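You operate a simulated robot arm through the tools that you are given. There is no shell and no other tool. Be economical: measure what you need, move in short steps, check, and stop when the job is done.

You are at the controls of a simulated two-armed robot. One attempt, no reset.

Task
Put the pin tray of mill 1 away in its accessory drawer, then rinse the chamber.
Fine: all three pins stay in the tray; table back in, door and drawer shut.

The check looks at the end state, three seconds after you hand in, the way a careful person would. Anything else that was tipped, shoved, dropped, spilled or broken makes it a failure.

Robot
Two 6-joint arms with two-finger parallel grippers on one trunk, on a base that drives. Base frame: it is fixed to the floor where the robot stands at the start and does not move with it; the origin is under the middle of the robot, x ahead of it, y to its left, z up. Lengths are in m, angles in rad, forces in N, time in s.
The left shoulder is at the start at [-0.043, 0.177, 0.876], the right one opposite. With the tool pointing down near the work surface each hand reaches from about 0.1 to 0.72 m from the robot's upright axis, wherever it stands, measured 20 degrees to its own side. Places, roughly: inside of the mill 1 accessory drawer [0.6, 0.1, 0.8]; mill 1 display [0.6, -0.5, 1.2]; mill one accessory drawer [0.5, 0, 0.9]; mill one chamber door [0.5, -0.2, 1.1]; mill one holder table [0.7, -0.2, 1]; mill one main switch [0.6, -0.5, 0.9]; mill one mode dial [0.6, -0.5, 1.1]; mill one start key [0.6, -0.4, 1]; mill two main switch [0.3, 0.6, 0.9]; mill two mode dial [0.2, 0.6, 1.1]; mill two start key [0.2, 0.6, 1]; pin tray (7x15x5 cm) [0.7, -0.3, 1]. Payload 1.57 kg a hand.
The TCP of each hand is the grasp point between the finger pads, 0.03 m short of the fingertips. In the tool frame z runs along the fingers and y along their closing line. Largest opening 0.08 m; finger width 0.017, thickness 0.012; the body of the gripper, 0.04 by 0.082 m, starts 0.08 m behind the TCP.
Orientation is that of the tool frame in the base frame, as a unit quaternion [x, y, z, w]. With the fingers straight down and closing along the base's y, the tool's x points along the base's -x, its y along +y and its z along -z.

Tools
- The arms move only by the tool arm_command. It takes "left_commands", "right_commands" or both (then of equal length, played together; a hand with none holds still); each is a list of rows, each a list of 3 entries, a list of its own where there are three numbers: the shift along the base's x, y, z in m, then the turn, a rotation vector about the base's x, y, z in rad, then the closure, from 0 (fully open) to 1 (shut). In form: [[[x, y, z], [rx, ry, rz], jaw], ...]. A call has 1 to 20 rows; each row shifts and turns the commanded pose from where the row before left it. Each row takes 0.2 s and may step no farther than 0.05 m and 0.15 rad from the row before; otherwise, or with a gripper value out of range, the whole call is refused. A pose out of reach is approached as far as the arm can. The call stops where the force on the tool passes 40 N (or 10 N more than at its start, if that is more) or the arm is blocked; 0.2 s more then pass. The fingers move at their own pace (about 0.072 m/s each) and stop on an object; they squeeze with about 31 N. The grip force told is the motor's: it shows also when the fingers shut on nothing. Time passes only in rows, and 0.2 s behind the last, so rows that do not move let the fingers close. It gives the time, the measured TCP pose, the force on the tool (base axes), the opening and the grip force at its end, in the units of the frame above (readings bear some noise), with the torque about the TCP (base axes, N m) and any sound that the robot's microphone picked up, and new pictures: "views" is both (left out), scene, wrist or none (wrist: the cameras of the hands that moved).
- Cameras (640 x 400 px; columns grow to the right, rows downward): "scene" is now at [0.0347, -0.0117, 1.6132]; the picture's right is [-0.11, -0.99, 0.00], its down [-0.72, 0.08, -0.69] and it looks along [0.68, -0.08, -0.73] (base axes); focal length 214 px, centre (320, 200). "left" rides on the left gripper at [0.072, 0.007, -0.122] in its tool frame; the picture's right is [-0.09, 1.00, 0.00], its down [-0.84, -0.08, -0.54] and it looks along [-0.54, -0.05, 0.84] (tool axes); focal length 238 px, centre (320, 200). "right" rides on the right gripper at [0.072, -0.007, -0.122] in its tool frame; the picture's right is [0.09, 1.00, 0.00], its down [-0.84, 0.08, -0.54] and it looks along [-0.54, 0.05, 0.84] (tool axes); focal length 238 px, centre (320, 200). There is no depth. A picture from a camera that has moved, and an enlarged one, comes with that camera's place and axes in the base frame and with its lens. The place of the scene camera against the robot may be out by one fixed shift of up to 0.012 m in any direction.
- raise_lower(by): slides the trunk up (or, below 0, down) by that many m; the arms and the scene camera ride with it, the base frame stays. It gives what a move gives, with no picture.
- base_move(legs): drives the robot by 1 to 6 legs, each [ahead, left, turn to the left] in m, m and rad, along the robot's own axes; the way and the turn of a leg run together, so that a leg with both is an arc; at most 1.5 m and 3.142 rad a leg. The arms and the cameras ride along, it lands a little off, and it stops where it bumps. It gives what a move gives, and a new picture of the scene camera.
- turn_head(pan, tilt): turns the head with the scene camera to pan (to the left, within 2.496 rad either way) and tilt (down, from -0.506 to 1.204), counted from straight ahead of the robot. It gives what a move gives, and a new picture of the scene camera.
- enlarge(camera, box): a new picture of the part [left, top, right, bottom] of that camera's present view, enlarged. It takes no simulated time.
- close_job(): hands the job in; it is judged then, once.

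Work in short steps. Places have to be worked out from the pictures, the camera data and where the tool is seen: move nearer, look again, correct. Check each grasp and each placing, and mend what went wrong. You have 120 turns and 260 pictures in all, those below and enlarged ones among them. Open the grippers and draw the arms clear of the work before you hand the job in, unless the task says otherwise; then end with one line.

The tools are called after "Emit:" by a JSON object that holds its "name" and its "arguments". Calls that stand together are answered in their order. arm_command: Moves the arms, as the interface text tells. Its arguments: {"type":"object","properties":{"left_commands":{"type":"array","items":{"type":"array"}},"right_commands":{"type":"array","items":{"type":"array"}},"views":{"type":"string","enum":["both","scene","wrist","none"]}},"required":[]} The other tools are called the same way: raise_lower (by) slides the trunk up or down; base_move (legs) drives the base; turn_head (pan, tilt) turns the head that bears the scene camera; enlarge (camera, box) takes an enlarged picture of a part of a camera's view; close_job () hands the job in.

At the start:

```text
time_s: 0.0
left_tcp_pos: [0.2859, -0.0144, 1.3892]
left_tcp_rot: [0.0, 1.0, 0.0, 0.0]
left_wrist_force: [-0.1, 0.1, 0.5]
left_ft_torque: [-0.01, 0.04, -0.01]
left_opening: 0.0803
left_grasp_force: 0.0
right_tcp_pos: [0.3104, -0.363, 1.3226]
right_tcp_rot: [-0.001, 1.0, -0.001, 0.0]
right_wrist_force: [0.8, 0.3, 0.8]
right_ft_torque: [0.01, 0.01, 0.01]
right_opening: 0.0801
right_grasp_force: 0.0
trunk travel left (down, up): [-0.316, 0.012]
robot x, y, heading: [0.0009, -0.0017, -0.003]
head pan, tilt: [-0.112, 0.815]
```

scene: 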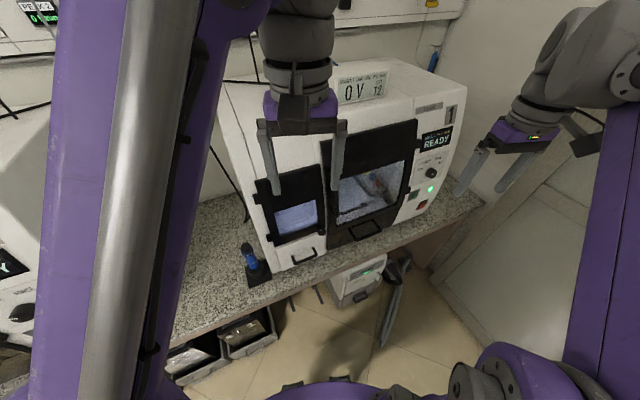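
right: 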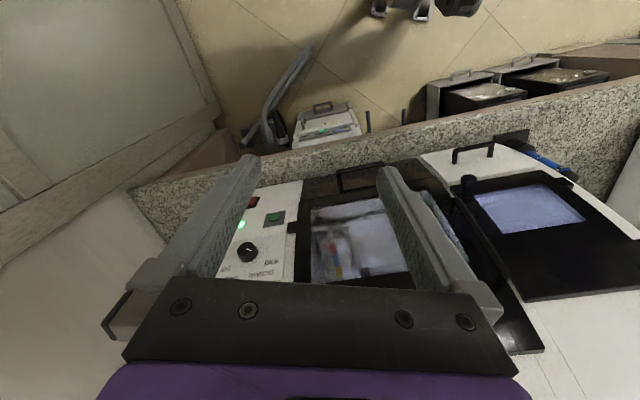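
left: 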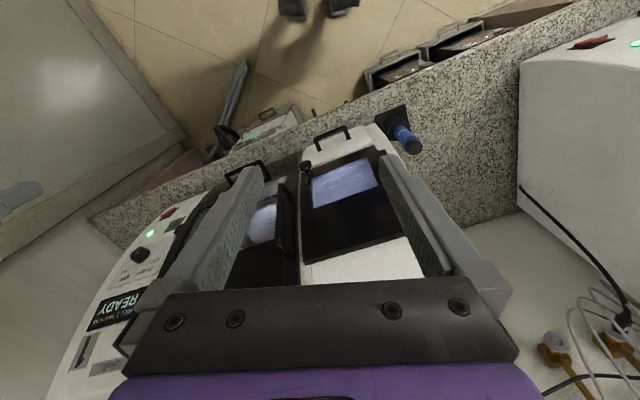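

I start by looking closely at the mill front and its controls.

Emit:
{"name": "enlarge", "arguments": {"camera": "scene", "box": [220, 60, 480, 300]}}

Emit:
{"name": "enlarge", "arguments": {"camera": "right", "box": [200, 130, 640, 350]}}

Emit:
{"name": "enlarge", "arguments": {"camera": "scene", "box": [400, 90, 470, 220]}}

```text
1.67 times, centred on (350, 180) of scene
camera zoom: at [0.0347, -0.0117, 1.6132], right [-0.11, -0.99, 0.0], down [-0.72, 0.08, -0.69], along [0.68, -0.08, -0.73], focal length 358 px, centre (270, 233)
```

zoom: 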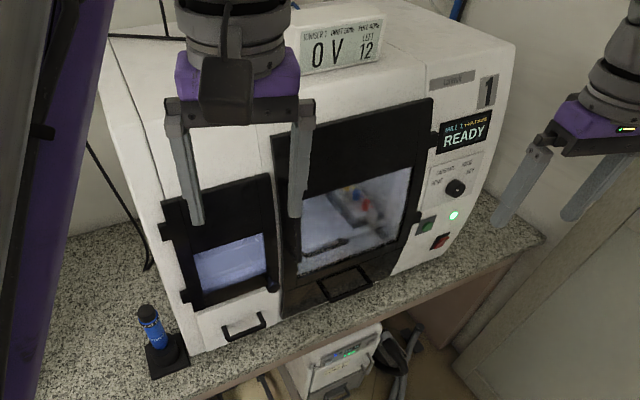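

```text
1.45 times, centred on (420, 240) of right
camera zoom: at [0.2374, -0.3708, 1.4435], right [-0.09, 1.0, 0.0], down [0.84, 0.08, 0.54], along [0.54, 0.05, -0.84], focal length 347 px, centre (174, 142)
```

zoom: 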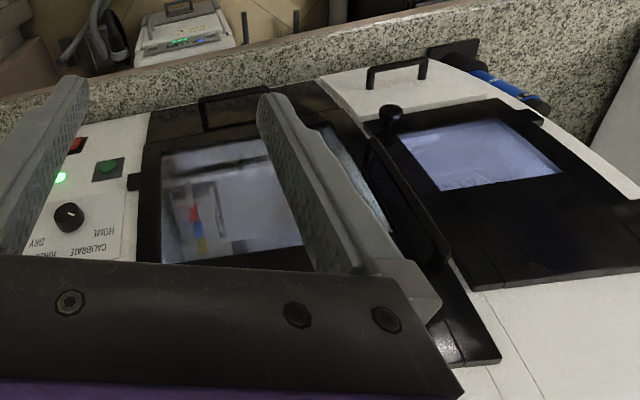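

```text
3.08 times, centred on (435, 155) of scene
camera zoom: at [0.0347, -0.0117, 1.6132], right [-0.11, -0.99, 0.0], down [-0.72, 0.08, -0.69], along [0.68, -0.08, -0.73], focal length 660 px, centre (-34, 338)
```

zoom: 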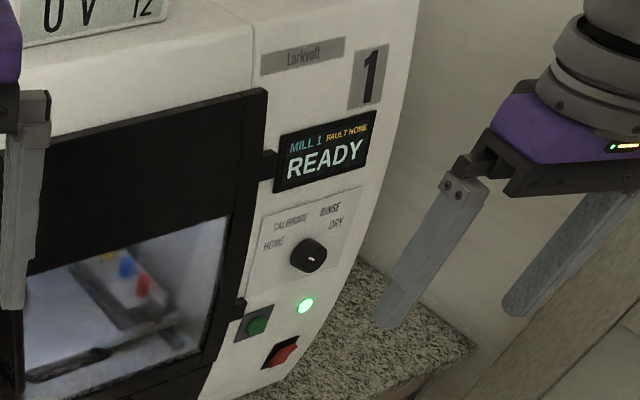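

The sign and dial need a clear read before anything moves.

Emit:
{"name": "enlarge", "arguments": {"camera": "scene", "box": [330, 65, 400, 110]}}

Emit:
{"name": "enlarge", "arguments": {"camera": "left", "box": [40, 120, 460, 400]}}

Emit:
{"name": "arm_command", "arguments": {"left_commands": [[[-0.02, 0.05, 0], [0, 0, 0], 0], [[-0.02, 0.05, 0], [0, 0, 0], 0], [[-0.02, 0.05, 0], [0, 0, 0], 0], [[-0.02, 0.05, 0], [0, 0, 0], 0], [[0, 0.04, 0], [0, 0, 0], 0]], "views": "both"}}

```text
8.89 times, centred on (365, 88) of scene
camera zoom: at [0.0347, -0.0117, 1.6132], right [-0.11, -0.99, 0.0], down [-0.72, 0.08, -0.69], along [0.68, -0.08, -0.73], focal length 1906 px, centre (-80, 1200)
```

zoom: 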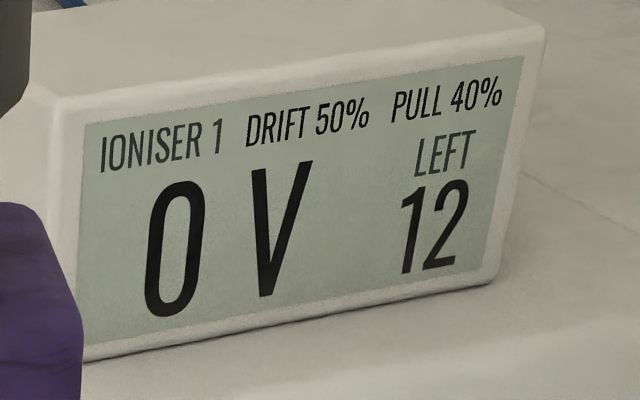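

```text
1.43 times, centred on (250, 260) of left
camera zoom: at [0.2134, -0.0073, 1.5106], right [0.09, 1.0, 0.0], down [0.84, -0.08, 0.54], along [0.54, -0.05, -0.84], focal length 340 px, centre (420, 114)
```

zoom: 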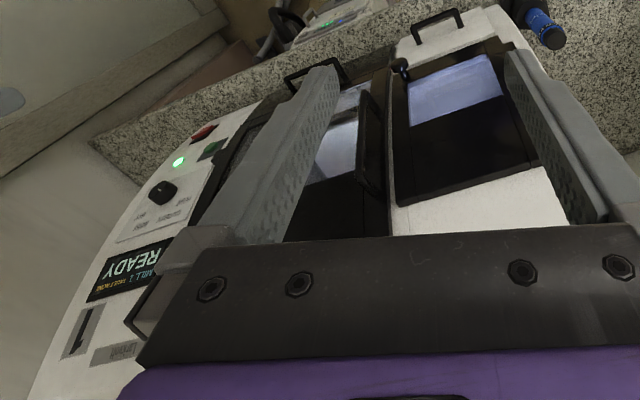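

```text
refused: row 1 steps farther than a row can; nothing moved
```

Steps were slightly too long; I move the left arm aside to the left with shorter steps to see the front.

Emit:
{"name": "arm_command", "arguments": {"left_commands": [[[-0.01, 0.045, 0], [0, 0, 0], 0], [[-0.01, 0.045, 0], [0, 0, 0], 0], [[-0.01, 0.045, 0], [0, 0, 0], 0], [[-0.01, 0.045, 0], [0, 0, 0], 0], [[0, 0.045, 0], [0, 0, 0], 0], [[0, 0.045, 0], [0, 0, 0], 0]], "views": "both"}}

Emit:
{"name": "enlarge", "arguments": {"camera": "scene", "box": [210, 60, 490, 280]}}

```text
time_s: 1.4
left_tcp_pos: [0.2471, 0.2561, 1.3891]
left_tcp_rot: [-0.001, 1.0, -0.001, 0.001]
left_wrist_force: [1.2, 0.6, 0.0]
left_ft_torque: [-0.02, -0.02, 0.01]
left_opening: 0.08
left_grasp_force: 0.0
right_tcp_pos: [0.3111, -0.3614, 1.3218]
right_tcp_rot: [0.0, 1.0, 0.0, 0.0]
right_wrist_force: [0.5, 0.2, 0.0]
right_ft_torque: [-0.02, 0.02, 0.03]
right_opening: 0.0799
right_grasp_force: 0.0
trunk travel left (down, up): [-0.316, 0.012]
robot x, y, heading: [0.0017, -0.0015, 0.0]
head pan, tilt: [-0.112, 0.815]
camera scene: at [0.0351, -0.0106, 1.6132], right [-0.11, -0.99, 0.0], down [-0.72, 0.08, -0.69], along [0.68, -0.08, -0.73], focal length 214 px, centre (320, 200)
camera left: at [0.174, 0.2633, 1.5113], right [0.09, 1.0, 0.0], down [0.84, -0.08, 0.54], along [0.54, -0.05, -0.84], focal length 238 px, centre (320, 200)
```

scene: 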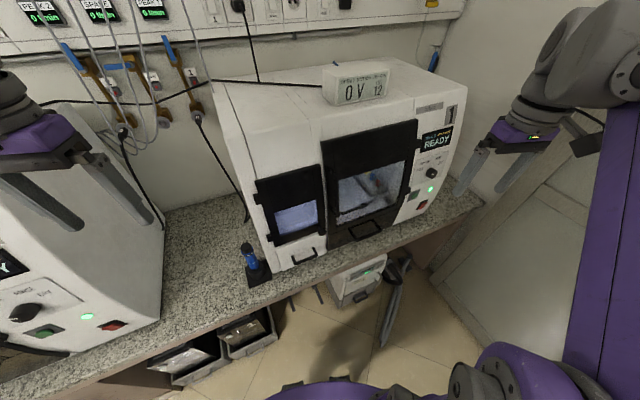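
left: 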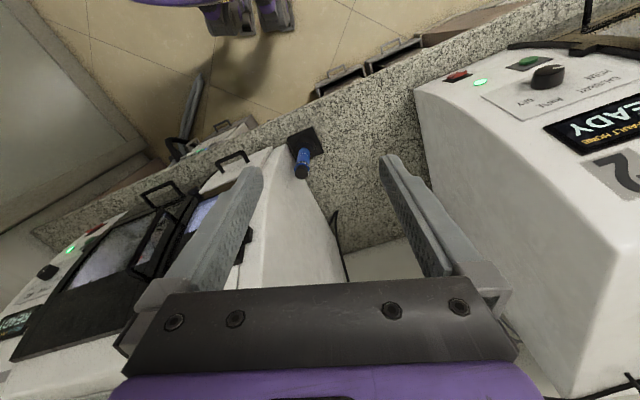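

```text
1.82 times, centred on (350, 170) of scene
camera zoom: at [0.0351, -0.0106, 1.6132], right [-0.11, -0.99, 0.0], down [-0.72, 0.08, -0.69], along [0.68, -0.08, -0.73], focal length 390 px, centre (266, 254)
```

zoom: 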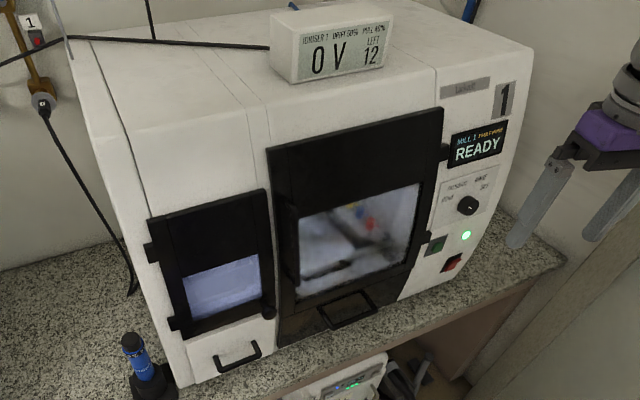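

The mill is yawed (front runs along about [0.32,-0.95]). I'll look at the floor before driving to the right.

Emit:
{"name": "turn_head", "arguments": {"pan": -0.5, "tilt": 1.15}}

Emit:
{"name": "turn_head", "arguments": {"pan": -0.5, "tilt": 0.7}}

```text
time_s: 2.3
left_tcp_pos: [0.2465, 0.2558, 1.3907]
left_tcp_rot: [0.0, 1.0, -0.001, 0.0]
left_wrist_force: [0.2, -0.4, 0.3]
left_ft_torque: [-0.01, 0.01, 0.03]
left_opening: 0.0799
left_grasp_force: 0.1
right_tcp_pos: [0.3104, -0.3629, 1.3219]
right_tcp_rot: [0.0, 1.0, 0.0, 0.0]
right_wrist_force: [-0.6, 0.3, 0.1]
right_ft_torque: [-0.02, 0.0, 0.02]
right_opening: 0.08
right_grasp_force: 0.0
trunk travel left (down, up): [-0.316, 0.012]
robot x, y, heading: [-0.0006, 0.0004, 0.003]
head pan, tilt: [-0.499, 1.15]
camera scene: at [0.0076, -0.0314, 1.5897], right [-0.48, -0.88, 0.0], down [-0.8, 0.44, -0.41], along [0.36, -0.2, -0.91], focal length 214 px, centre (320, 200)
```

scene: 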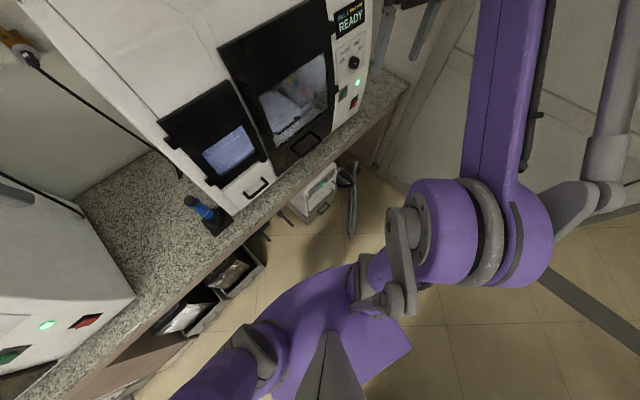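

```text
time_s: 3.2
left_tcp_pos: [0.2452, 0.2535, 1.3896]
left_tcp_rot: [-0.001, 1.0, -0.001, 0.0]
left_wrist_force: [0.0, 0.7, -0.2]
left_ft_torque: [0.01, -0.04, 0.01]
left_opening: 0.0798
left_grasp_force: 0.1
right_tcp_pos: [0.3112, -0.362, 1.3213]
right_tcp_rot: [-0.001, 1.0, 0.0, 0.0]
right_wrist_force: [-0.5, 0.0, -0.8]
right_ft_torque: [0.0, 0.0, 0.01]
right_opening: 0.0802
right_grasp_force: 0.1
trunk travel left (down, up): [-0.316, 0.012]
robot x, y, heading: [-0.001, 0.0009, -0.003]
head pan, tilt: [-0.499, 0.7]
camera scene: at [0.0299, -0.0435, 1.6227], right [-0.48, -0.88, 0.0], down [-0.57, 0.31, -0.76], along [0.67, -0.37, -0.64], focal length 214 px, centre (320, 200)
```

scene: 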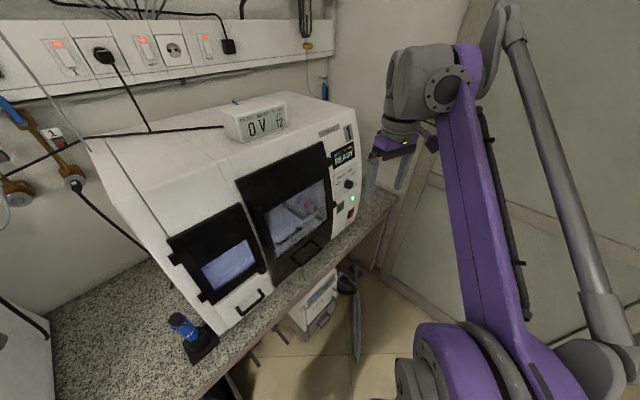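

There's a vacuum wand lying on the floor, tip around [0.25,-0.43]; driving right is risky. I check how large my base is.

Emit:
{"name": "turn_head", "arguments": {"pan": -1.1, "tilt": 1.2}}

Emit:
{"name": "turn_head", "arguments": {"pan": 0.3, "tilt": 1.2}}

```text
time_s: 4.2
left_tcp_pos: [0.2467, 0.2545, 1.3895]
left_tcp_rot: [0.0, 1.0, 0.0, 0.001]
left_wrist_force: [0.3, -0.5, -0.4]
left_ft_torque: [0.0, 0.0, 0.0]
left_opening: 0.08
left_grasp_force: 0.1
right_tcp_pos: [0.3107, -0.3626, 1.3207]
right_tcp_rot: [0.0, 1.0, 0.0, 0.001]
right_wrist_force: [-0.5, 0.5, -0.2]
right_ft_torque: [-0.02, 0.04, -0.02]
right_opening: 0.08
right_grasp_force: 0.0
trunk travel left (down, up): [-0.316, 0.012]
robot x, y, heading: [-0.0043, 0.0005, 0.002]
head pan, tilt: [-1.1, 1.201]
camera scene: at [-0.0193, -0.0526, 1.5868], right [-0.89, -0.45, 0.0], down [-0.42, 0.83, -0.36], along [0.17, -0.32, -0.93], focal length 214 px, centre (320, 200)
```

scene: 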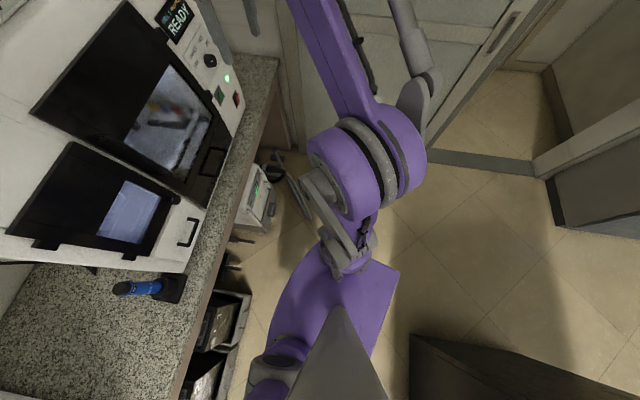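

```text
time_s: 5.7
left_tcp_pos: [0.2479, 0.2555, 1.39]
left_tcp_rot: [0.0, 1.0, 0.0, 0.0]
left_wrist_force: [0.2, 0.5, -0.8]
left_ft_torque: [0.01, -0.03, -0.03]
left_opening: 0.08
left_grasp_force: 0.1
right_tcp_pos: [0.3102, -0.3629, 1.3218]
right_tcp_rot: [0.0, 1.0, 0.001, 0.0]
right_wrist_force: [0.7, 0.3, 0.7]
right_ft_torque: [0.01, 0.03, 0.02]
right_opening: 0.0799
right_grasp_force: 0.0
trunk travel left (down, up): [-0.316, 0.012]
robot x, y, heading: [0.0005, 0.0006, -0.002]
head pan, tilt: [0.3, 1.201]
camera scene: at [0.0087, 0.0137, 1.5868], right [0.3, -0.96, 0.0], down [-0.89, -0.28, -0.36], along [0.35, 0.11, -0.93], focal length 214 px, centre (320, 200)
```

scene: 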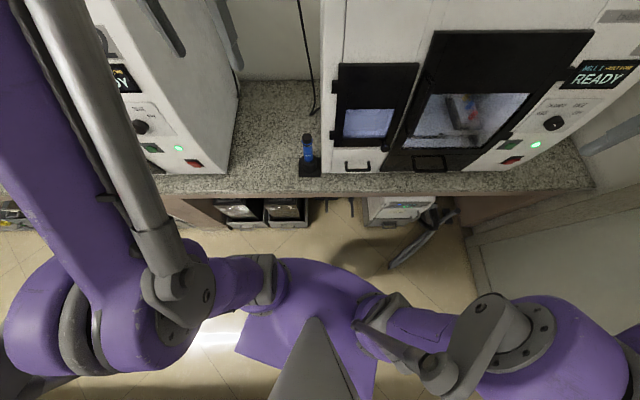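

The base is small (floor visible from x≈0.15), so a modest shift toward the mill, still ~0.35 m clear of the wand tip, is safe. I drive 0.04 ahead and 0.11 to the right.

Emit:
{"name": "base_move", "arguments": {"legs": [[0.04, -0.11, 0.0]]}}

Emit:
{"name": "turn_head", "arguments": {"pan": -0.15, "tilt": 0.8}}

Emit:
{"name": "enlarge", "arguments": {"camera": "scene", "box": [220, 80, 480, 280]}}

Emit:
{"name": "enlarge", "arguments": {"camera": "scene", "box": [320, 100, 440, 260]}}

```text
time_s: 7.3
left_tcp_pos: [0.2873, 0.1464, 1.3907]
left_tcp_rot: [0.001, 1.0, 0.0, 0.0]
left_wrist_force: [0.0, -0.1, 0.8]
left_ft_torque: [0.01, 0.02, 0.02]
left_opening: 0.0803
left_grasp_force: 0.0
right_tcp_pos: [0.3496, -0.4714, 1.3218]
right_tcp_rot: [0.0, 1.0, 0.001, 0.0]
right_wrist_force: [-0.4, -0.9, 0.4]
right_ft_torque: [0.02, -0.02, 0.01]
right_opening: 0.0798
right_grasp_force: 0.0
trunk travel left (down, up): [-0.316, 0.012]
robot x, y, heading: [0.0391, -0.1054, 0.0]
head pan, tilt: [0.3, 1.201]
camera scene: at [0.0485, -0.0954, 1.5867], right [0.3, -0.95, 0.0], down [-0.89, -0.28, -0.36], along [0.35, 0.11, -0.93], focal length 214 px, centre (320, 200)
```

scene: 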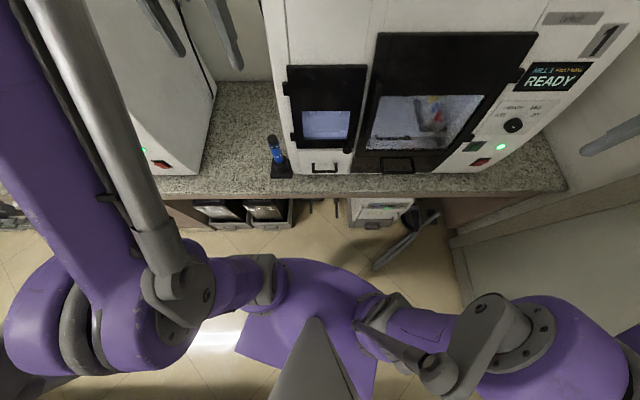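

```text
time_s: 8.2
left_tcp_pos: [0.2871, 0.1456, 1.3911]
left_tcp_rot: [0.0, 1.0, 0.0, 0.0]
left_wrist_force: [-0.2, -1.2, 0.8]
left_ft_torque: [0.04, 0.0, 0.01]
left_opening: 0.0799
left_grasp_force: 0.1
right_tcp_pos: [0.3508, -0.472, 1.3223]
right_tcp_rot: [-0.001, 1.0, 0.0, 0.0]
right_wrist_force: [0.1, -0.3, -0.3]
right_ft_torque: [-0.02, -0.01, -0.01]
right_opening: 0.0799
right_grasp_force: 0.0
trunk travel left (down, up): [-0.316, 0.012]
robot x, y, heading: [0.0393, -0.1128, 0.006]
head pan, tilt: [-0.15, 0.799]
camera scene: at [0.075, -0.1239, 1.6145], right [-0.15, -0.99, 0.0], down [-0.71, 0.11, -0.7], along [0.69, -0.1, -0.72], focal length 214 px, centre (320, 200)
```

scene: 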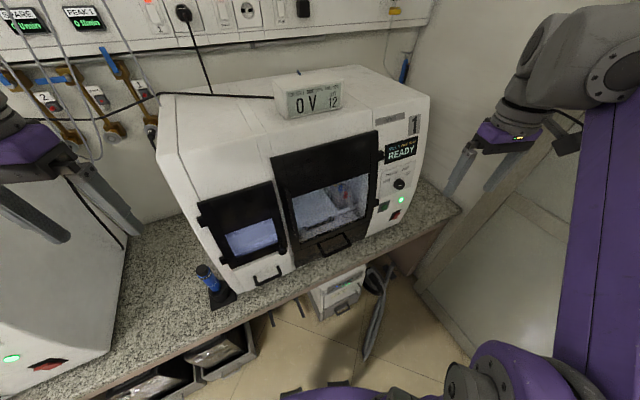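

```text
2.00 times, centred on (350, 180) of scene
camera zoom: at [0.075, -0.1239, 1.6145], right [-0.15, -0.99, 0.0], down [-0.71, 0.11, -0.7], along [0.69, -0.1, -0.72], focal length 429 px, centre (260, 240)
```

zoom: 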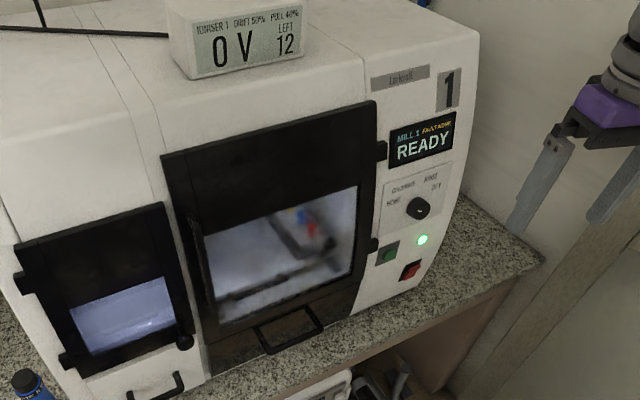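

```text
2.50 times, centred on (380, 180) of scene
camera zoom: at [0.075, -0.1239, 1.6145], right [-0.15, -0.99, 0.0], down [-0.71, 0.11, -0.7], along [0.69, -0.1, -0.72], focal length 536 px, centre (170, 250)
```

zoom: 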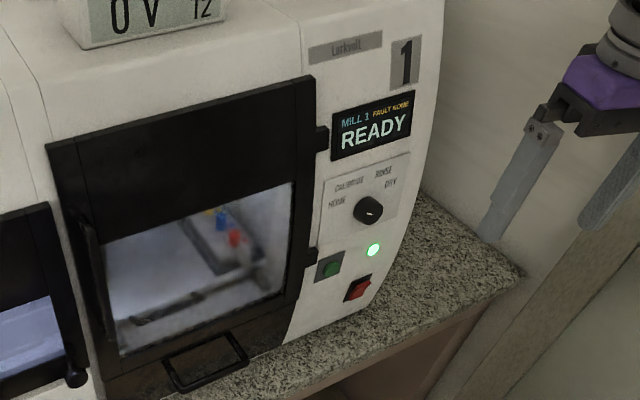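

From two-view triangulation: dial ≈[.59,-.48,1.107], start key ≈[.576,-.444,1.01], door handle ≈[.478,-.095,1.17], hinge ≈[.57,-.38]; mill yaw ≈0.285. I'll tilt the left hand to see the door handle and drawer closely.

Emit:
{"name": "arm_command", "arguments": {"left_commands": [[[-0.005, -0.025, -0.015], [0, 0, 0.143], 0], [[-0.005, -0.025, -0.015], [0, 0, 0.143], 0], [[-0.005, -0.025, -0.015], [0.042, -0.143, 0], 0], [[-0.005, -0.025, -0.015], [0.042, -0.143, 0], 0], [[0, -0.025, -0.015], [0.042, -0.143, 0], 0], [[0, -0.025, -0.015], [0.042, -0.143, 0], 0], [[0, -0.025, -0.015], [0.042, -0.143, 0], 0]], "views": "both"}}

```text
time_s: 9.8
left_tcp_pos: [0.2677, -0.0301, 1.2855]
left_tcp_rot: [-0.133, 0.921, 0.052, 0.362]
left_wrist_force: [0.1, -0.3, -0.2]
left_ft_torque: [0.0, 0.01, 0.0]
left_opening: 0.0801
left_grasp_force: 0.0
right_tcp_pos: [0.3521, -0.4726, 1.3204]
right_tcp_rot: [-0.001, 1.0, 0.0, 0.0]
right_wrist_force: [0.1, -0.2, 0.1]
right_ft_torque: [-0.01, -0.03, -0.01]
right_opening: 0.0798
right_grasp_force: 0.0
trunk travel left (down, up): [-0.316, 0.012]
robot x, y, heading: [0.0397, -0.107, 0.002]
head pan, tilt: [-0.15, 0.799]
camera scene: at [0.0758, -0.1244, 1.6145], right [-0.15, -0.99, 0.0], down [-0.71, 0.11, -0.7], along [0.69, -0.1, -0.72], focal length 214 px, centre (320, 200)
camera left: at [0.1345, -0.0612, 1.3251], right [-0.22, 0.97, 0.06], down [0.26, 0.0, 0.97], along [0.94, 0.23, -0.25], focal length 238 px, centre (320, 200)
```

scene: 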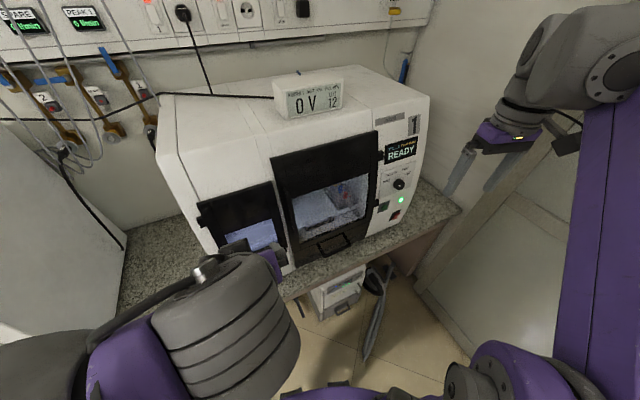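
left: 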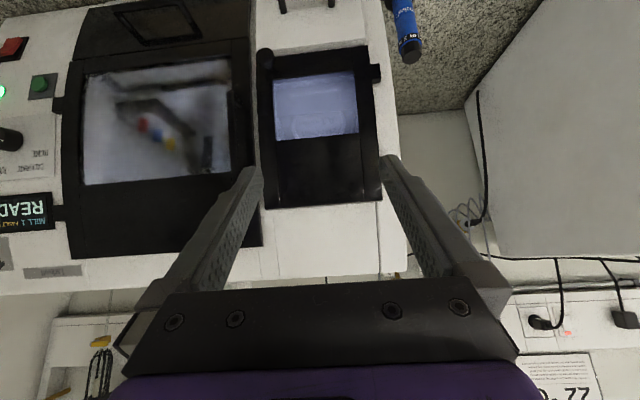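

The image is upside down; I enlarge it around the door and drawer.

Emit:
{"name": "enlarge", "arguments": {"camera": "left", "box": [50, 0, 430, 280]}}

```text
1.43 times, centred on (240, 140) of left
camera zoom: at [0.1345, -0.0612, 1.3251], right [-0.22, 0.97, 0.06], down [0.26, 0.0, 0.97], along [0.94, 0.23, -0.25], focal length 340 px, centre (434, 286)
```

zoom: 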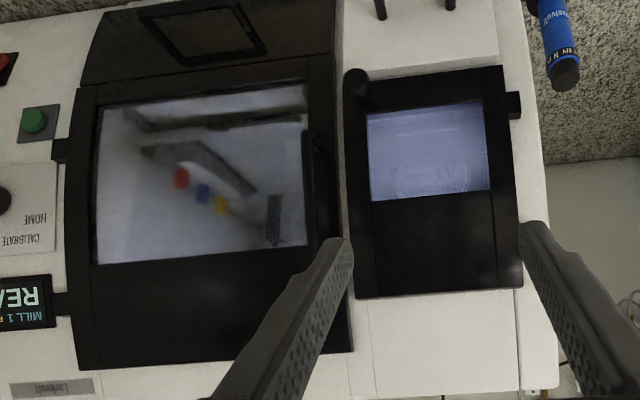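

Handle judged ≈[.478,-.097,1.12]. I move the left hand closer, pitching further toward horizontal.

Emit:
{"name": "arm_command", "arguments": {"left_commands": [[[0.0, -0.022, -0.03], [0.042, -0.143, 0], 0], [[0.0, -0.022, -0.03], [0.042, -0.143, 0], 0], [[0.025, -0.022, -0.03], [0.042, -0.143, 0], 0], [[0.035, -0.01, -0.03], [0, 0, 0], 0], [[0.035, 0, 0], [0, 0, 0], 0]], "views": "both"}}

Emit:
{"name": "enlarge", "arguments": {"camera": "scene", "box": [220, 150, 420, 290]}}

```text
time_s: 11.0
left_tcp_pos: [0.3623, -0.1057, 1.1644]
left_tcp_rot: [-0.119, 0.819, 0.08, 0.555]
left_wrist_force: [0.0, -0.9, -0.2]
left_ft_torque: [0.0, -0.01, 0.02]
left_opening: 0.0801
left_grasp_force: 0.2
right_tcp_pos: [0.3514, -0.4724, 1.3218]
right_tcp_rot: [-0.001, 1.0, 0.0, -0.001]
right_wrist_force: [-0.9, -0.3, 0.9]
right_ft_torque: [0.0, -0.02, 0.05]
right_opening: 0.0799
right_grasp_force: 0.1
trunk travel left (down, up): [-0.316, 0.012]
robot x, y, heading: [0.0392, -0.1097, 0.001]
head pan, tilt: [-0.15, 0.799]
camera scene: at [0.0756, -0.1245, 1.6145], right [-0.15, -0.99, 0.0], down [-0.71, 0.11, -0.7], along [0.69, -0.1, -0.72], focal length 214 px, centre (320, 200)
camera left: at [0.2258, -0.1379, 1.1416], right [-0.25, 0.96, 0.08], down [-0.16, -0.13, 0.98], along [0.95, 0.23, 0.19], focal length 238 px, centre (320, 200)
```

scene: 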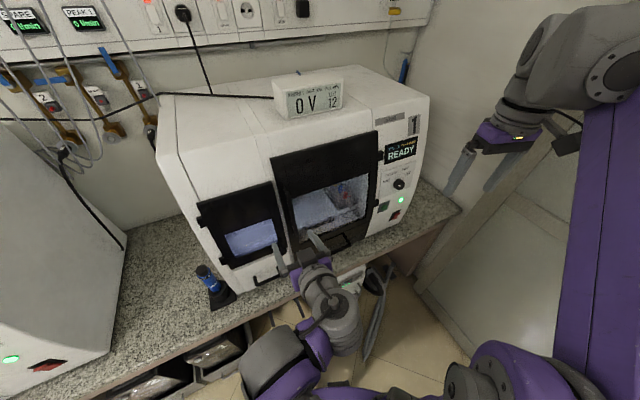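
left: 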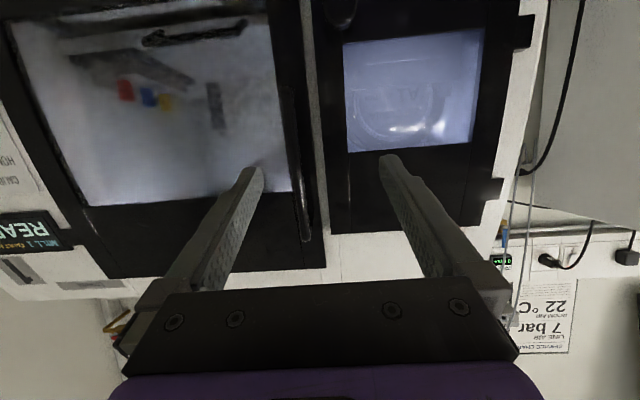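

```text
2.86 times, centred on (320, 220) of scene
camera zoom: at [0.0756, -0.1245, 1.6145], right [-0.15, -0.99, 0.0], down [-0.71, 0.11, -0.7], along [0.69, -0.1, -0.72], focal length 613 px, centre (320, 143)
```

zoom: 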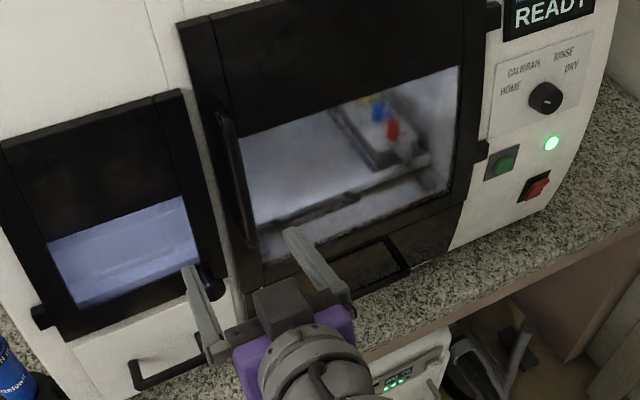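

Three views agree: handle bar at ≈[.479,-.099], z 1.08–1.23. I advance so the bar sits between the finger pads, then look.

Emit:
{"name": "arm_command", "arguments": {"left_commands": [[[0.035, 0.001, 0], [0, 0, 0], 0], [[0.035, 0.001, 0], [0, 0, 0], 0], [[0.028, 0, 0], [0, 0, 0], 0]], "views": "wrist"}}

Emit:
{"name": "enlarge", "arguments": {"camera": "scene", "box": [250, 160, 370, 260]}}

```text
time_s: 11.8
left_tcp_pos: [0.4569, -0.1046, 1.1654]
left_tcp_rot: [-0.118, 0.819, 0.08, 0.556]
left_wrist_force: [-4.5, -0.1, 0.4]
left_ft_torque: [0.02, -0.05, 0.24]
left_opening: 0.0799
left_grasp_force: 0.0
right_tcp_pos: [0.3479, -0.4731, 1.3211]
right_tcp_rot: [-0.001, 1.0, 0.0, 0.001]
right_wrist_force: [-0.3, 0.9, -0.1]
right_ft_torque: [0.04, -0.03, 0.03]
right_opening: 0.08
right_grasp_force: 0.1
trunk travel left (down, up): [-0.316, 0.012]
robot x, y, heading: [0.0429, -0.1098, 0.003]
head pan, tilt: [-0.15, 0.799]
camera left: at [0.3206, -0.1369, 1.1426], right [-0.25, 0.96, 0.08], down [-0.17, -0.13, 0.98], along [0.95, 0.23, 0.19], focal length 238 px, centre (320, 200)
```

left: 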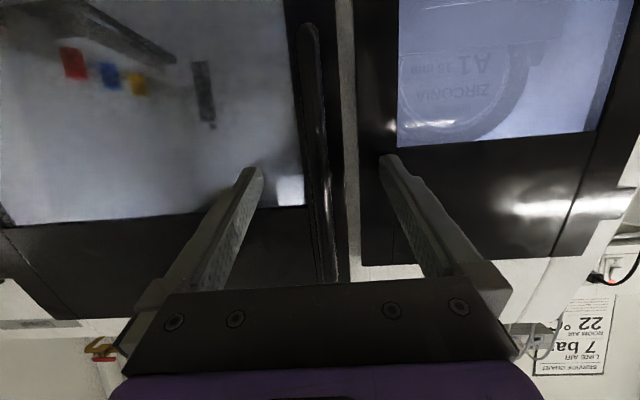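

```text
4.00 times, centred on (310, 210) of scene
camera zoom: at [0.072, -0.1249, 1.6144], right [-0.15, -0.99, 0.0], down [-0.71, 0.11, -0.7], along [0.69, -0.1, -0.72], focal length 858 px, centre (360, 160)
```

zoom: 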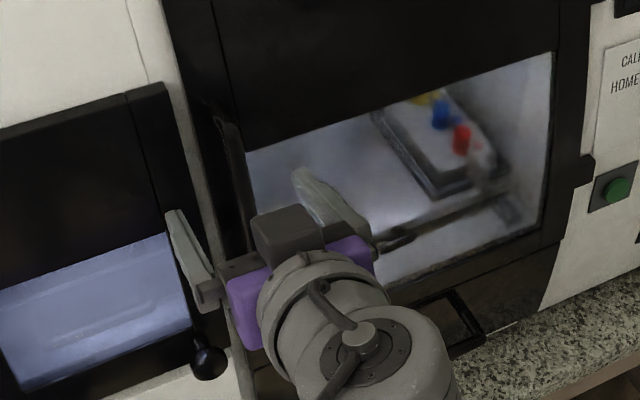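

The bar lies between the fingers, one tip lightly touching the front. I back off 4 mm and close.

Emit:
{"name": "arm_command", "arguments": {"left_commands": [[[-0.006, -0.001, 0.0], [0, 0, 0], 0.3], [[0, 0, 0], [0, 0, 0], 0.7], [[0, 0, 0], [0, 0, 0], 1], [[0, 0, 0], [0, 0, 0], 1]], "views": "wrist"}}

```text
time_s: 12.8
left_tcp_pos: [0.4538, -0.1045, 1.1654]
left_tcp_rot: [-0.119, 0.819, 0.08, 0.556]
left_wrist_force: [-2.1, -1.3, 0.3]
left_ft_torque: [-0.07, -0.17, 0.02]
left_opening: 0.0118
left_grasp_force: 28.9
right_tcp_pos: [0.3499, -0.4719, 1.3229]
right_tcp_rot: [-0.001, 1.0, 0.0, 0.0]
right_wrist_force: [0.4, -0.1, 0.1]
right_ft_torque: [0.01, -0.02, 0.0]
right_opening: 0.0802
right_grasp_force: 0.1
trunk travel left (down, up): [-0.316, 0.012]
robot x, y, heading: [0.0396, -0.1084, 0.003]
head pan, tilt: [-0.15, 0.799]
camera left: at [0.3159, -0.1375, 1.1429], right [-0.25, 0.96, 0.08], down [-0.17, -0.13, 0.98], along [0.95, 0.23, 0.19], focal length 238 px, centre (320, 200)
```

left: 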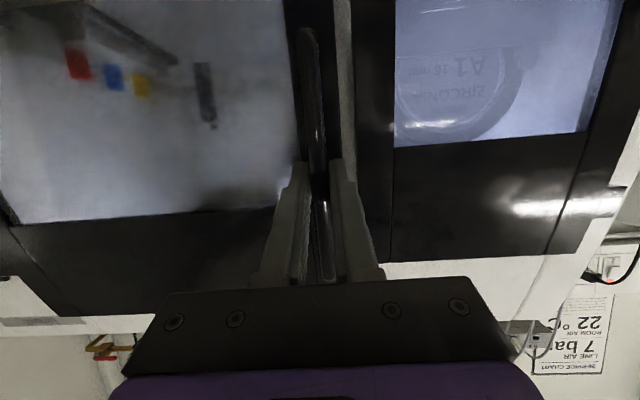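

Firm grip on the bar (11.8 mm). I draw the right arm back out of the door's sweep and pull the first bit of the arc with the left.

Emit:
{"name": "arm_command", "arguments": {"right_commands": [[[-0.04, -0.02, 0.01], [0, 0, 0], 0], [[-0.04, -0.02, 0.01], [0, 0, 0], 0], [[-0.04, -0.02, 0.01], [0, 0, 0], 0], [[-0.03, -0.02, 0.01], [0, 0, 0], 0]], "views": "none"}}

Emit:
{"name": "arm_command", "arguments": {"left_commands": [[[-0.0188, -0.0085, 0], [0, 0, 0.07], 1], [[-0.0189, -0.0104, 0], [0, 0, 0.07], 1]], "views": "scene"}}

```text
time_s: 13.8
left_tcp_pos: [0.4533, -0.1039, 1.1659]
left_tcp_rot: [-0.119, 0.819, 0.08, 0.556]
left_wrist_force: [-4.0, -2.0, -0.8]
left_ft_torque: [-0.06, -0.01, 0.13]
left_opening: 0.0116
left_grasp_force: 29.1
right_tcp_pos: [0.1995, -0.5523, 1.3618]
right_tcp_rot: [-0.001, 1.0, 0.0, 0.001]
right_wrist_force: [0.0, 0.2, -0.3]
right_ft_torque: [0.02, 0.0, -0.02]
right_opening: 0.0801
right_grasp_force: 0.2
trunk travel left (down, up): [-0.316, 0.012]
robot x, y, heading: [0.0397, -0.1072, 0.001]
head pan, tilt: [-0.15, 0.799]
```

```text
time_s: 14.4
left_tcp_pos: [0.4149, -0.1242, 1.1659]
left_tcp_rot: [-0.176, 0.808, 0.119, 0.55]
left_wrist_force: [4.3, -0.4, 22.3]
left_ft_torque: [0.55, 0.01, -0.13]
left_opening: 0.0121
left_grasp_force: 29.9
right_tcp_pos: [0.199, -0.5527, 1.3621]
right_tcp_rot: [-0.002, 1.0, -0.001, 0.0]
right_wrist_force: [-0.5, -0.7, -0.2]
right_ft_torque: [-0.01, 0.0, 0.01]
right_opening: 0.0798
right_grasp_force: 0.1
trunk travel left (down, up): [-0.316, 0.012]
robot x, y, heading: [0.0411, -0.1097, -0.002]
head pan, tilt: [-0.15, 0.799]
camera scene: at [0.0745, -0.1246, 1.6146], right [-0.15, -0.99, 0.0], down [-0.71, 0.11, -0.7], along [0.69, -0.1, -0.72], focal length 214 px, centre (320, 200)
```

scene: 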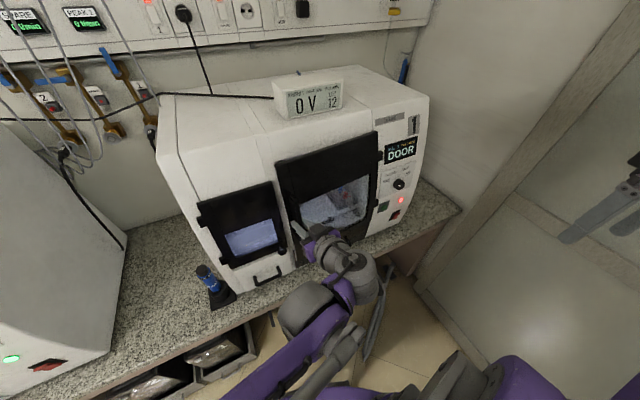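

Door opens (display "DOOR"). An upward force of 22 N indicates the hinge axis leans back, so the handle path rises; I relieve it with a small lift.

Emit:
{"name": "arm_command", "arguments": {"left_commands": [[[0, 0, 0.006], [0, 0, 0], 1]], "views": "none"}}

```text
time_s: 14.8
left_tcp_pos: [0.4152, -0.125, 1.1674]
left_tcp_rot: [-0.177, 0.811, 0.119, 0.545]
left_wrist_force: [-0.5, -4.0, -23.2]
left_ft_torque: [0.35, 0.45, -0.12]
left_opening: 0.0123
left_grasp_force: 29.5
right_tcp_pos: [0.2014, -0.5533, 1.3606]
right_tcp_rot: [-0.001, 1.0, 0.0, -0.001]
right_wrist_force: [0.3, 0.2, -0.6]
right_ft_torque: [0.01, 0.02, 0.05]
right_opening: 0.0798
right_grasp_force: 0.1
trunk travel left (down, up): [-0.316, 0.012]
robot x, y, heading: [0.0415, -0.1072, 0.003]
head pan, tilt: [-0.15, 0.799]
```

Neutral lies in the middle, so the rise is ~3 mm per 4 cm. I continue the arc with that correction.

Emit:
{"name": "arm_command", "arguments": {"left_commands": [[[-0.0174, -0.012, -0.002], [0, 0, 0.07], 1], [[-0.0174, -0.012, 0.0015], [0, 0, 0.07], 1], [[-0.0155, -0.0143, 0.0014], [0, 0, 0.07], 1], [[-0.0155, -0.0143, 0.0014], [0, 0, 0.07], 1]], "views": "scene"}}

```text
time_s: 15.8
left_tcp_pos: [0.3507, -0.1773, 1.1744]
left_tcp_rot: [-0.287, 0.776, 0.195, 0.527]
left_wrist_force: [8.3, -2.7, 22.0]
left_ft_torque: [0.56, 0.06, -0.19]
left_opening: 0.013
left_grasp_force: 29.8
right_tcp_pos: [0.1998, -0.5522, 1.361]
right_tcp_rot: [0.0, 1.0, 0.001, 0.0]
right_wrist_force: [-0.8, -0.8, -0.5]
right_ft_torque: [-0.04, -0.01, 0.02]
right_opening: 0.0799
right_grasp_force: 0.1
trunk travel left (down, up): [-0.316, 0.012]
robot x, y, heading: [0.0404, -0.1127, -0.001]
head pan, tilt: [-0.15, 0.799]
camera scene: at [0.0753, -0.1249, 1.6146], right [-0.15, -0.99, 0.0], down [-0.71, 0.11, -0.7], along [0.69, -0.1, -0.72], focal length 214 px, centre (320, 200)
```

scene: 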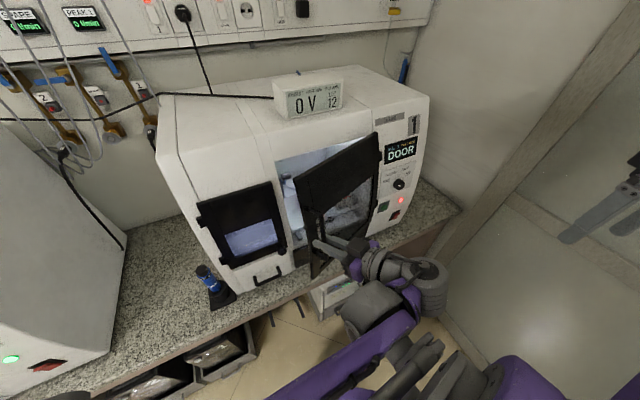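

Door is about 30° open. I continue with somewhat more rise.

Emit:
{"name": "arm_command", "arguments": {"left_commands": [[[-0.0134, -0.0163, 0.005], [0, 0, 0.07], 1], [[-0.0134, -0.0163, 0.0025], [0, 0, 0.07], 1], [[-0.011, -0.018, 0.0025], [0, 0, 0.07], 1], [[-0.011, -0.018, 0.0025], [0, 0, 0.07], 1]], "views": "scene"}}

```text
time_s: 16.5
left_tcp_pos: [0.3292, -0.2027, 1.1799]
left_tcp_rot: [-0.354, 0.749, 0.244, 0.504]
left_wrist_force: [-18.8, 15.2, 5.1]
left_ft_torque: [1.06, -0.12, -0.08]
left_opening: 0.0132
left_grasp_force: 29.9
left hand out of reach, approached as far as the arm can: row 3
right_tcp_pos: [0.2001, -0.5515, 1.3613]
right_tcp_rot: [-0.001, 1.0, 0.0, 0.0]
right_wrist_force: [-0.1, 0.0, -0.7]
right_ft_torque: [0.05, 0.0, -0.04]
right_opening: 0.0799
right_grasp_force: 0.0
trunk travel left (down, up): [-0.316, 0.012]
robot x, y, heading: [0.041, -0.1106, 0.001]
head pan, tilt: [-0.15, 0.799]
stopped in row 3 (left hand): the force on the tool passed its limit at 53 N (the readings are from after the stop); the commanded pose is now the measured one
camera scene: at [0.074, -0.123, 1.6144], right [-0.15, -0.99, 0.0], down [-0.71, 0.11, -0.7], along [0.69, -0.1, -0.72], focal length 214 px, centre (320, 200)
```

scene: 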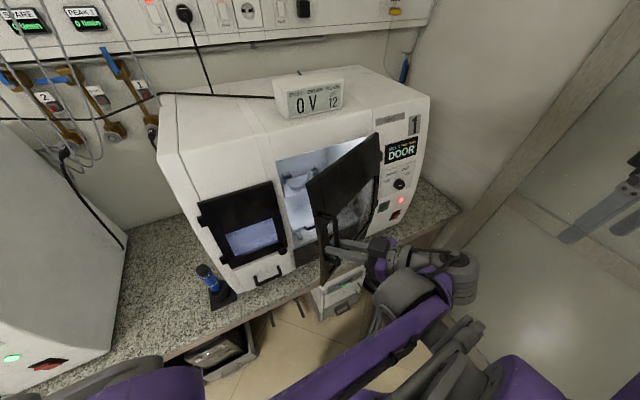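

The arm's reach limits this pose. I release the bar, back off along the tool axis and check the door stays.

Emit:
{"name": "arm_command", "arguments": {"left_commands": [[[0, 0, 0], [0, 0, 0], 0.3], [[0, 0, 0], [0, 0, 0], 0.1], [[-0.01, -0.013, 0.007], [0, 0, 0], 0.1], [[-0.018, -0.022, 0.012], [0, 0, 0], 0.1], [[-0.025, -0.025, 0.017], [0, 0, -0.07], 0.1], [[-0.04, -0.01, 0.02], [0, 0, -0.14], 0.1]], "views": "scene"}}

```text
time_s: 17.9
left_tcp_pos: [0.2863, -0.232, 1.2093]
left_tcp_rot: [-0.281, 0.779, 0.193, 0.526]
left_wrist_force: [0.0, 0.8, 0.3]
left_ft_torque: [-0.02, -0.01, -0.01]
left_opening: 0.0719
left_grasp_force: 0.0
left hand out of reach, approached as far as the arm can: row 3, 4, 5
right_tcp_pos: [0.1975, -0.5478, 1.3621]
right_tcp_rot: [-0.003, 1.0, 0.0, 0.001]
right_wrist_force: [-0.3, -0.5, 0.1]
right_ft_torque: [0.05, -0.02, 0.0]
right_opening: 0.0801
right_grasp_force: 0.1
trunk travel left (down, up): [-0.316, 0.012]
robot x, y, heading: [0.0392, -0.1073, 0.001]
head pan, tilt: [-0.15, 0.799]
camera scene: at [0.0731, -0.1225, 1.6145], right [-0.15, -0.99, 0.0], down [-0.71, 0.11, -0.7], along [0.69, -0.1, -0.72], focal length 214 px, centre (320, 200)
```

scene: 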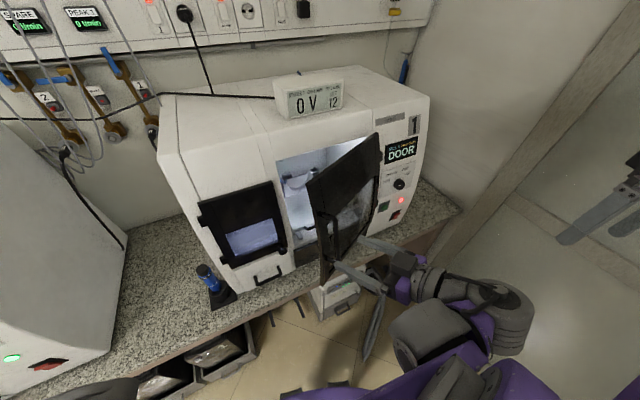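

Door stays ajar. I bring the left hand back around the door's free edge to the left, returning it to nearly pointing down.

Emit:
{"name": "arm_command", "arguments": {"left_commands": [[[-0.045, 0, 0.02], [0, 0, 0], 0.1], [[-0.045, 0.01, 0.02], [0, 0, -0.14], 0.3], [[0, 0.04, 0.025], [0, 0, -0.14], 0.5], [[0, 0.04, 0.025], [0, 0, -0.14], 0.8], [[0, 0.04, 0.025], [0, 0, -0.14], 1], [[0, 0.045, 0.02], [0, 0, -0.14], 1], [[0, 0.045, 0], [0, 0.14, 0], 1], [[0.03, 0.03, 0], [0, 0.14, 0], 1], [[0.03, 0, 0], [0, 0.14, 0], 1], [[0.03, 0, 0], [0, 0.14, 0], 1], [[0.03, 0, 0], [0, 0.14, 0], 1], [[0.03, 0, 0], [0, 0.14, 0], 1]], "views": "both"}}

```text
refused: row 2 steps farther than a row can; nothing moved
```

Trim the second row.

Emit:
{"name": "arm_command", "arguments": {"left_commands": [[[-0.045, 0, 0.02], [0, 0, 0], 0.1], [[-0.04, 0.01, 0.02], [0, 0, -0.14], 0.3], [[0, 0.04, 0.025], [0, 0, -0.14], 0.5], [[0, 0.04, 0.025], [0, 0, -0.14], 0.8], [[0, 0.04, 0.025], [0, 0, -0.14], 1], [[0, 0.045, 0.02], [0, 0, -0.14], 1], [[0, 0.045, 0], [0, 0.14, 0], 1], [[0.03, 0.03, 0], [0, 0.14, 0], 1], [[0.03, 0, 0], [0, 0.14, 0], 1], [[0.03, 0, 0], [0, 0.14, 0], 1], [[0.03, 0, 0], [0, 0.14, 0], 1], [[0.03, 0, 0], [0, 0.14, 0], 1]], "views": "both"}}

```text
time_s: 18.7
left_tcp_pos: [0.2906, -0.2345, 1.2097]
left_tcp_rot: [-0.261, 0.785, 0.189, 0.529]
left_wrist_force: [0.3, 0.1, 0.1]
left_ft_torque: [-0.04, 0.02, 0.03]
left_opening: 0.04
left_grasp_force: 0.0
left hand out of reach, approached as far as the arm can: row 1
right_tcp_pos: [0.1976, -0.5437, 1.3601]
right_tcp_rot: [-0.002, 1.0, 0.0, -0.001]
right_wrist_force: [0.5, 0.0, -1.2]
right_ft_torque: [0.02, 0.01, -0.03]
right_opening: 0.0801
right_grasp_force: 0.0
trunk travel left (down, up): [-0.316, 0.012]
robot x, y, heading: [0.0405, -0.1096, -0.001]
head pan, tilt: [-0.15, 0.799]
stopped in row 3 (left hand): the arm was blocked; the commanded pose is now the measured one
camera scene: at [0.0754, -0.1244, 1.6145], right [-0.15, -0.99, 0.0], down [-0.71, 0.11, -0.7], along [0.69, -0.1, -0.72], focal length 214 px, centre (320, 200)
camera left: at [0.1749, -0.3137, 1.1873], right [-0.58, 0.81, 0.11], down [-0.1, -0.2, 0.98], along [0.81, 0.56, 0.19], focal length 238 px, centre (320, 200)
```

scene: 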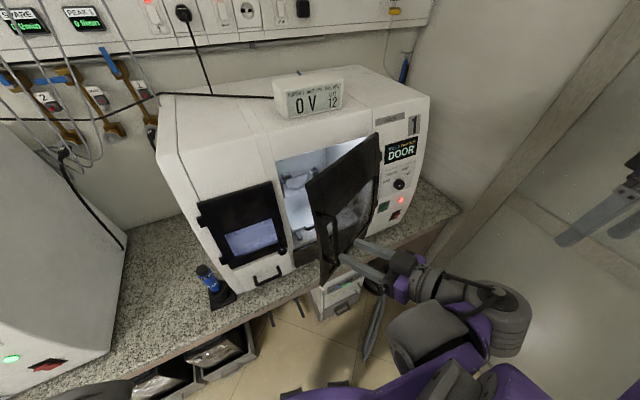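
left: 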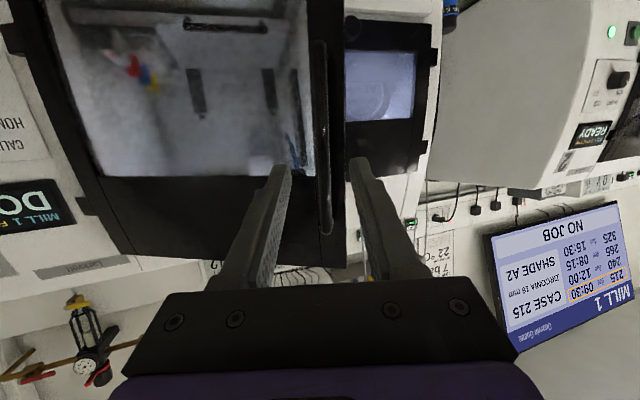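

The wrist can't retract that way. I rise and unwind the yaw instead.

Emit:
{"name": "arm_command", "arguments": {"left_commands": [[[0, 0, 0.03], [0, 0, -0.1], 0.5], [[-0.01, 0, 0.04], [0, 0, -0.14], 0.5], [[-0.01, 0, 0.04], [0, 0, -0.14], 0.5], [[0, 0.02, 0.04], [0.06, 0.12, 0], 1], [[0, 0.03, 0.03], [0.06, 0.12, 0], 1]], "views": "scene"}}

```text
time_s: 19.3
left_tcp_pos: [0.304, -0.2538, 1.2098]
left_tcp_rot: [-0.196, 0.803, 0.148, 0.543]
left_wrist_force: [0.2, -0.4, -0.3]
left_ft_torque: [0.03, 0.0, 0.01]
left_opening: 0.0399
left_grasp_force: 0.0
right_tcp_pos: [0.1941, -0.5365, 1.3595]
right_tcp_rot: [-0.004, 1.0, 0.002, 0.001]
right_wrist_force: [0.3, -0.7, -0.1]
right_ft_torque: [0.07, -0.02, 0.01]
right_opening: 0.08
right_grasp_force: 0.2
trunk travel left (down, up): [-0.316, 0.012]
robot x, y, heading: [0.0437, -0.1112, 0.004]
head pan, tilt: [-0.15, 0.799]
stopped in row 3 (left hand): the arm was blocked; the commanded pose is now the measured one
camera scene: at [0.0751, -0.1247, 1.6145], right [-0.15, -0.99, 0.0], down [-0.71, 0.11, -0.7], along [0.69, -0.1, -0.72], focal length 214 px, centre (320, 200)
```

scene: 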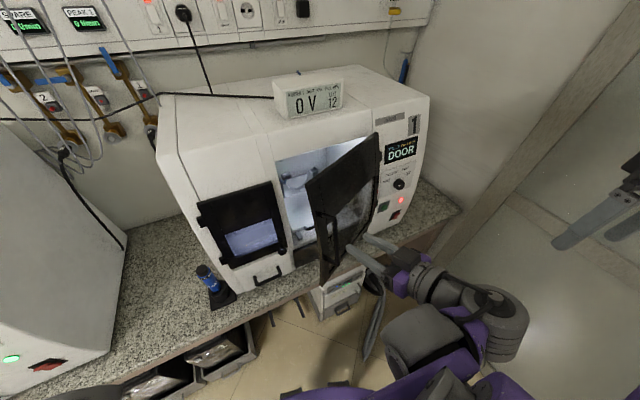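

The right arm reading drifts: my left elbow is touching the right arm. I move the right hand outward to free it.

Emit:
{"name": "arm_command", "arguments": {"right_commands": [[[0.02, -0.04, 0], [0, 0, 0], 0], [[0.02, -0.04, 0], [0, 0, 0], 0], [[0.02, -0.04, 0], [0, 0, 0], 0], [[0.02, -0.04, 0], [0, 0, 0], 0]], "views": "none"}}

Emit:
{"name": "turn_head", "arguments": {"pan": -0.7, "tilt": 1.0}}

```text
time_s: 20.3
left_tcp_pos: [0.3134, -0.2394, 1.207]
left_tcp_rot: [-0.208, 0.798, 0.16, 0.543]
left_wrist_force: [-0.2, -0.1, -0.3]
left_ft_torque: [-0.01, -0.01, 0.0]
left_opening: 0.0401
left_grasp_force: 0.1
right_tcp_pos: [0.2663, -0.6893, 1.355]
right_tcp_rot: [0.001, 1.0, 0.001, 0.0]
right_wrist_force: [0.3, 0.0, -0.6]
right_ft_torque: [0.03, -0.01, -0.02]
right_opening: 0.0799
right_grasp_force: 0.0
right hand out of reach, approached as far as the arm can: row 4
trunk travel left (down, up): [-0.316, 0.012]
robot x, y, heading: [0.0368, -0.1062, 0.0]
head pan, tilt: [-0.15, 0.799]
```

```text
time_s: 21.3
left_tcp_pos: [0.3139, -0.2385, 1.2095]
left_tcp_rot: [-0.209, 0.799, 0.159, 0.541]
left_wrist_force: [0.2, 0.9, 0.5]
left_ft_torque: [-0.01, 0.05, -0.06]
left_opening: 0.0402
left_grasp_force: 0.1
right_tcp_pos: [0.2629, -0.687, 1.3551]
right_tcp_rot: [0.001, 1.0, 0.0, 0.0]
right_wrist_force: [-0.1, -0.3, -0.8]
right_ft_torque: [0.0, 0.0, -0.01]
right_opening: 0.0802
right_grasp_force: 0.0
trunk travel left (down, up): [-0.316, 0.012]
robot x, y, heading: [0.0421, -0.1106, -0.002]
head pan, tilt: [-0.7, 1.0]
camera scene: at [0.0485, -0.157, 1.5994], right [-0.64, -0.77, 0.0], down [-0.65, 0.54, -0.54], along [0.41, -0.35, -0.84], focal length 214 px, centre (320, 200)
```

scene: 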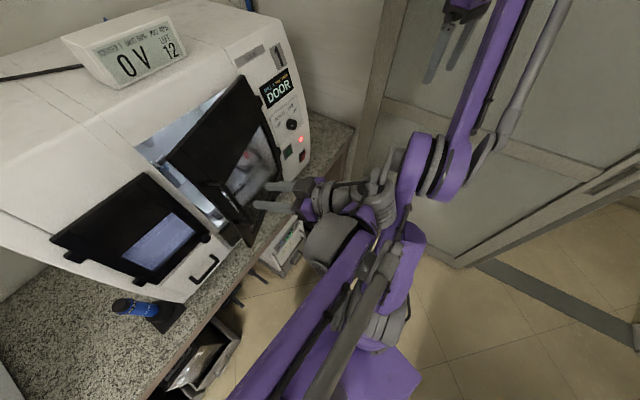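

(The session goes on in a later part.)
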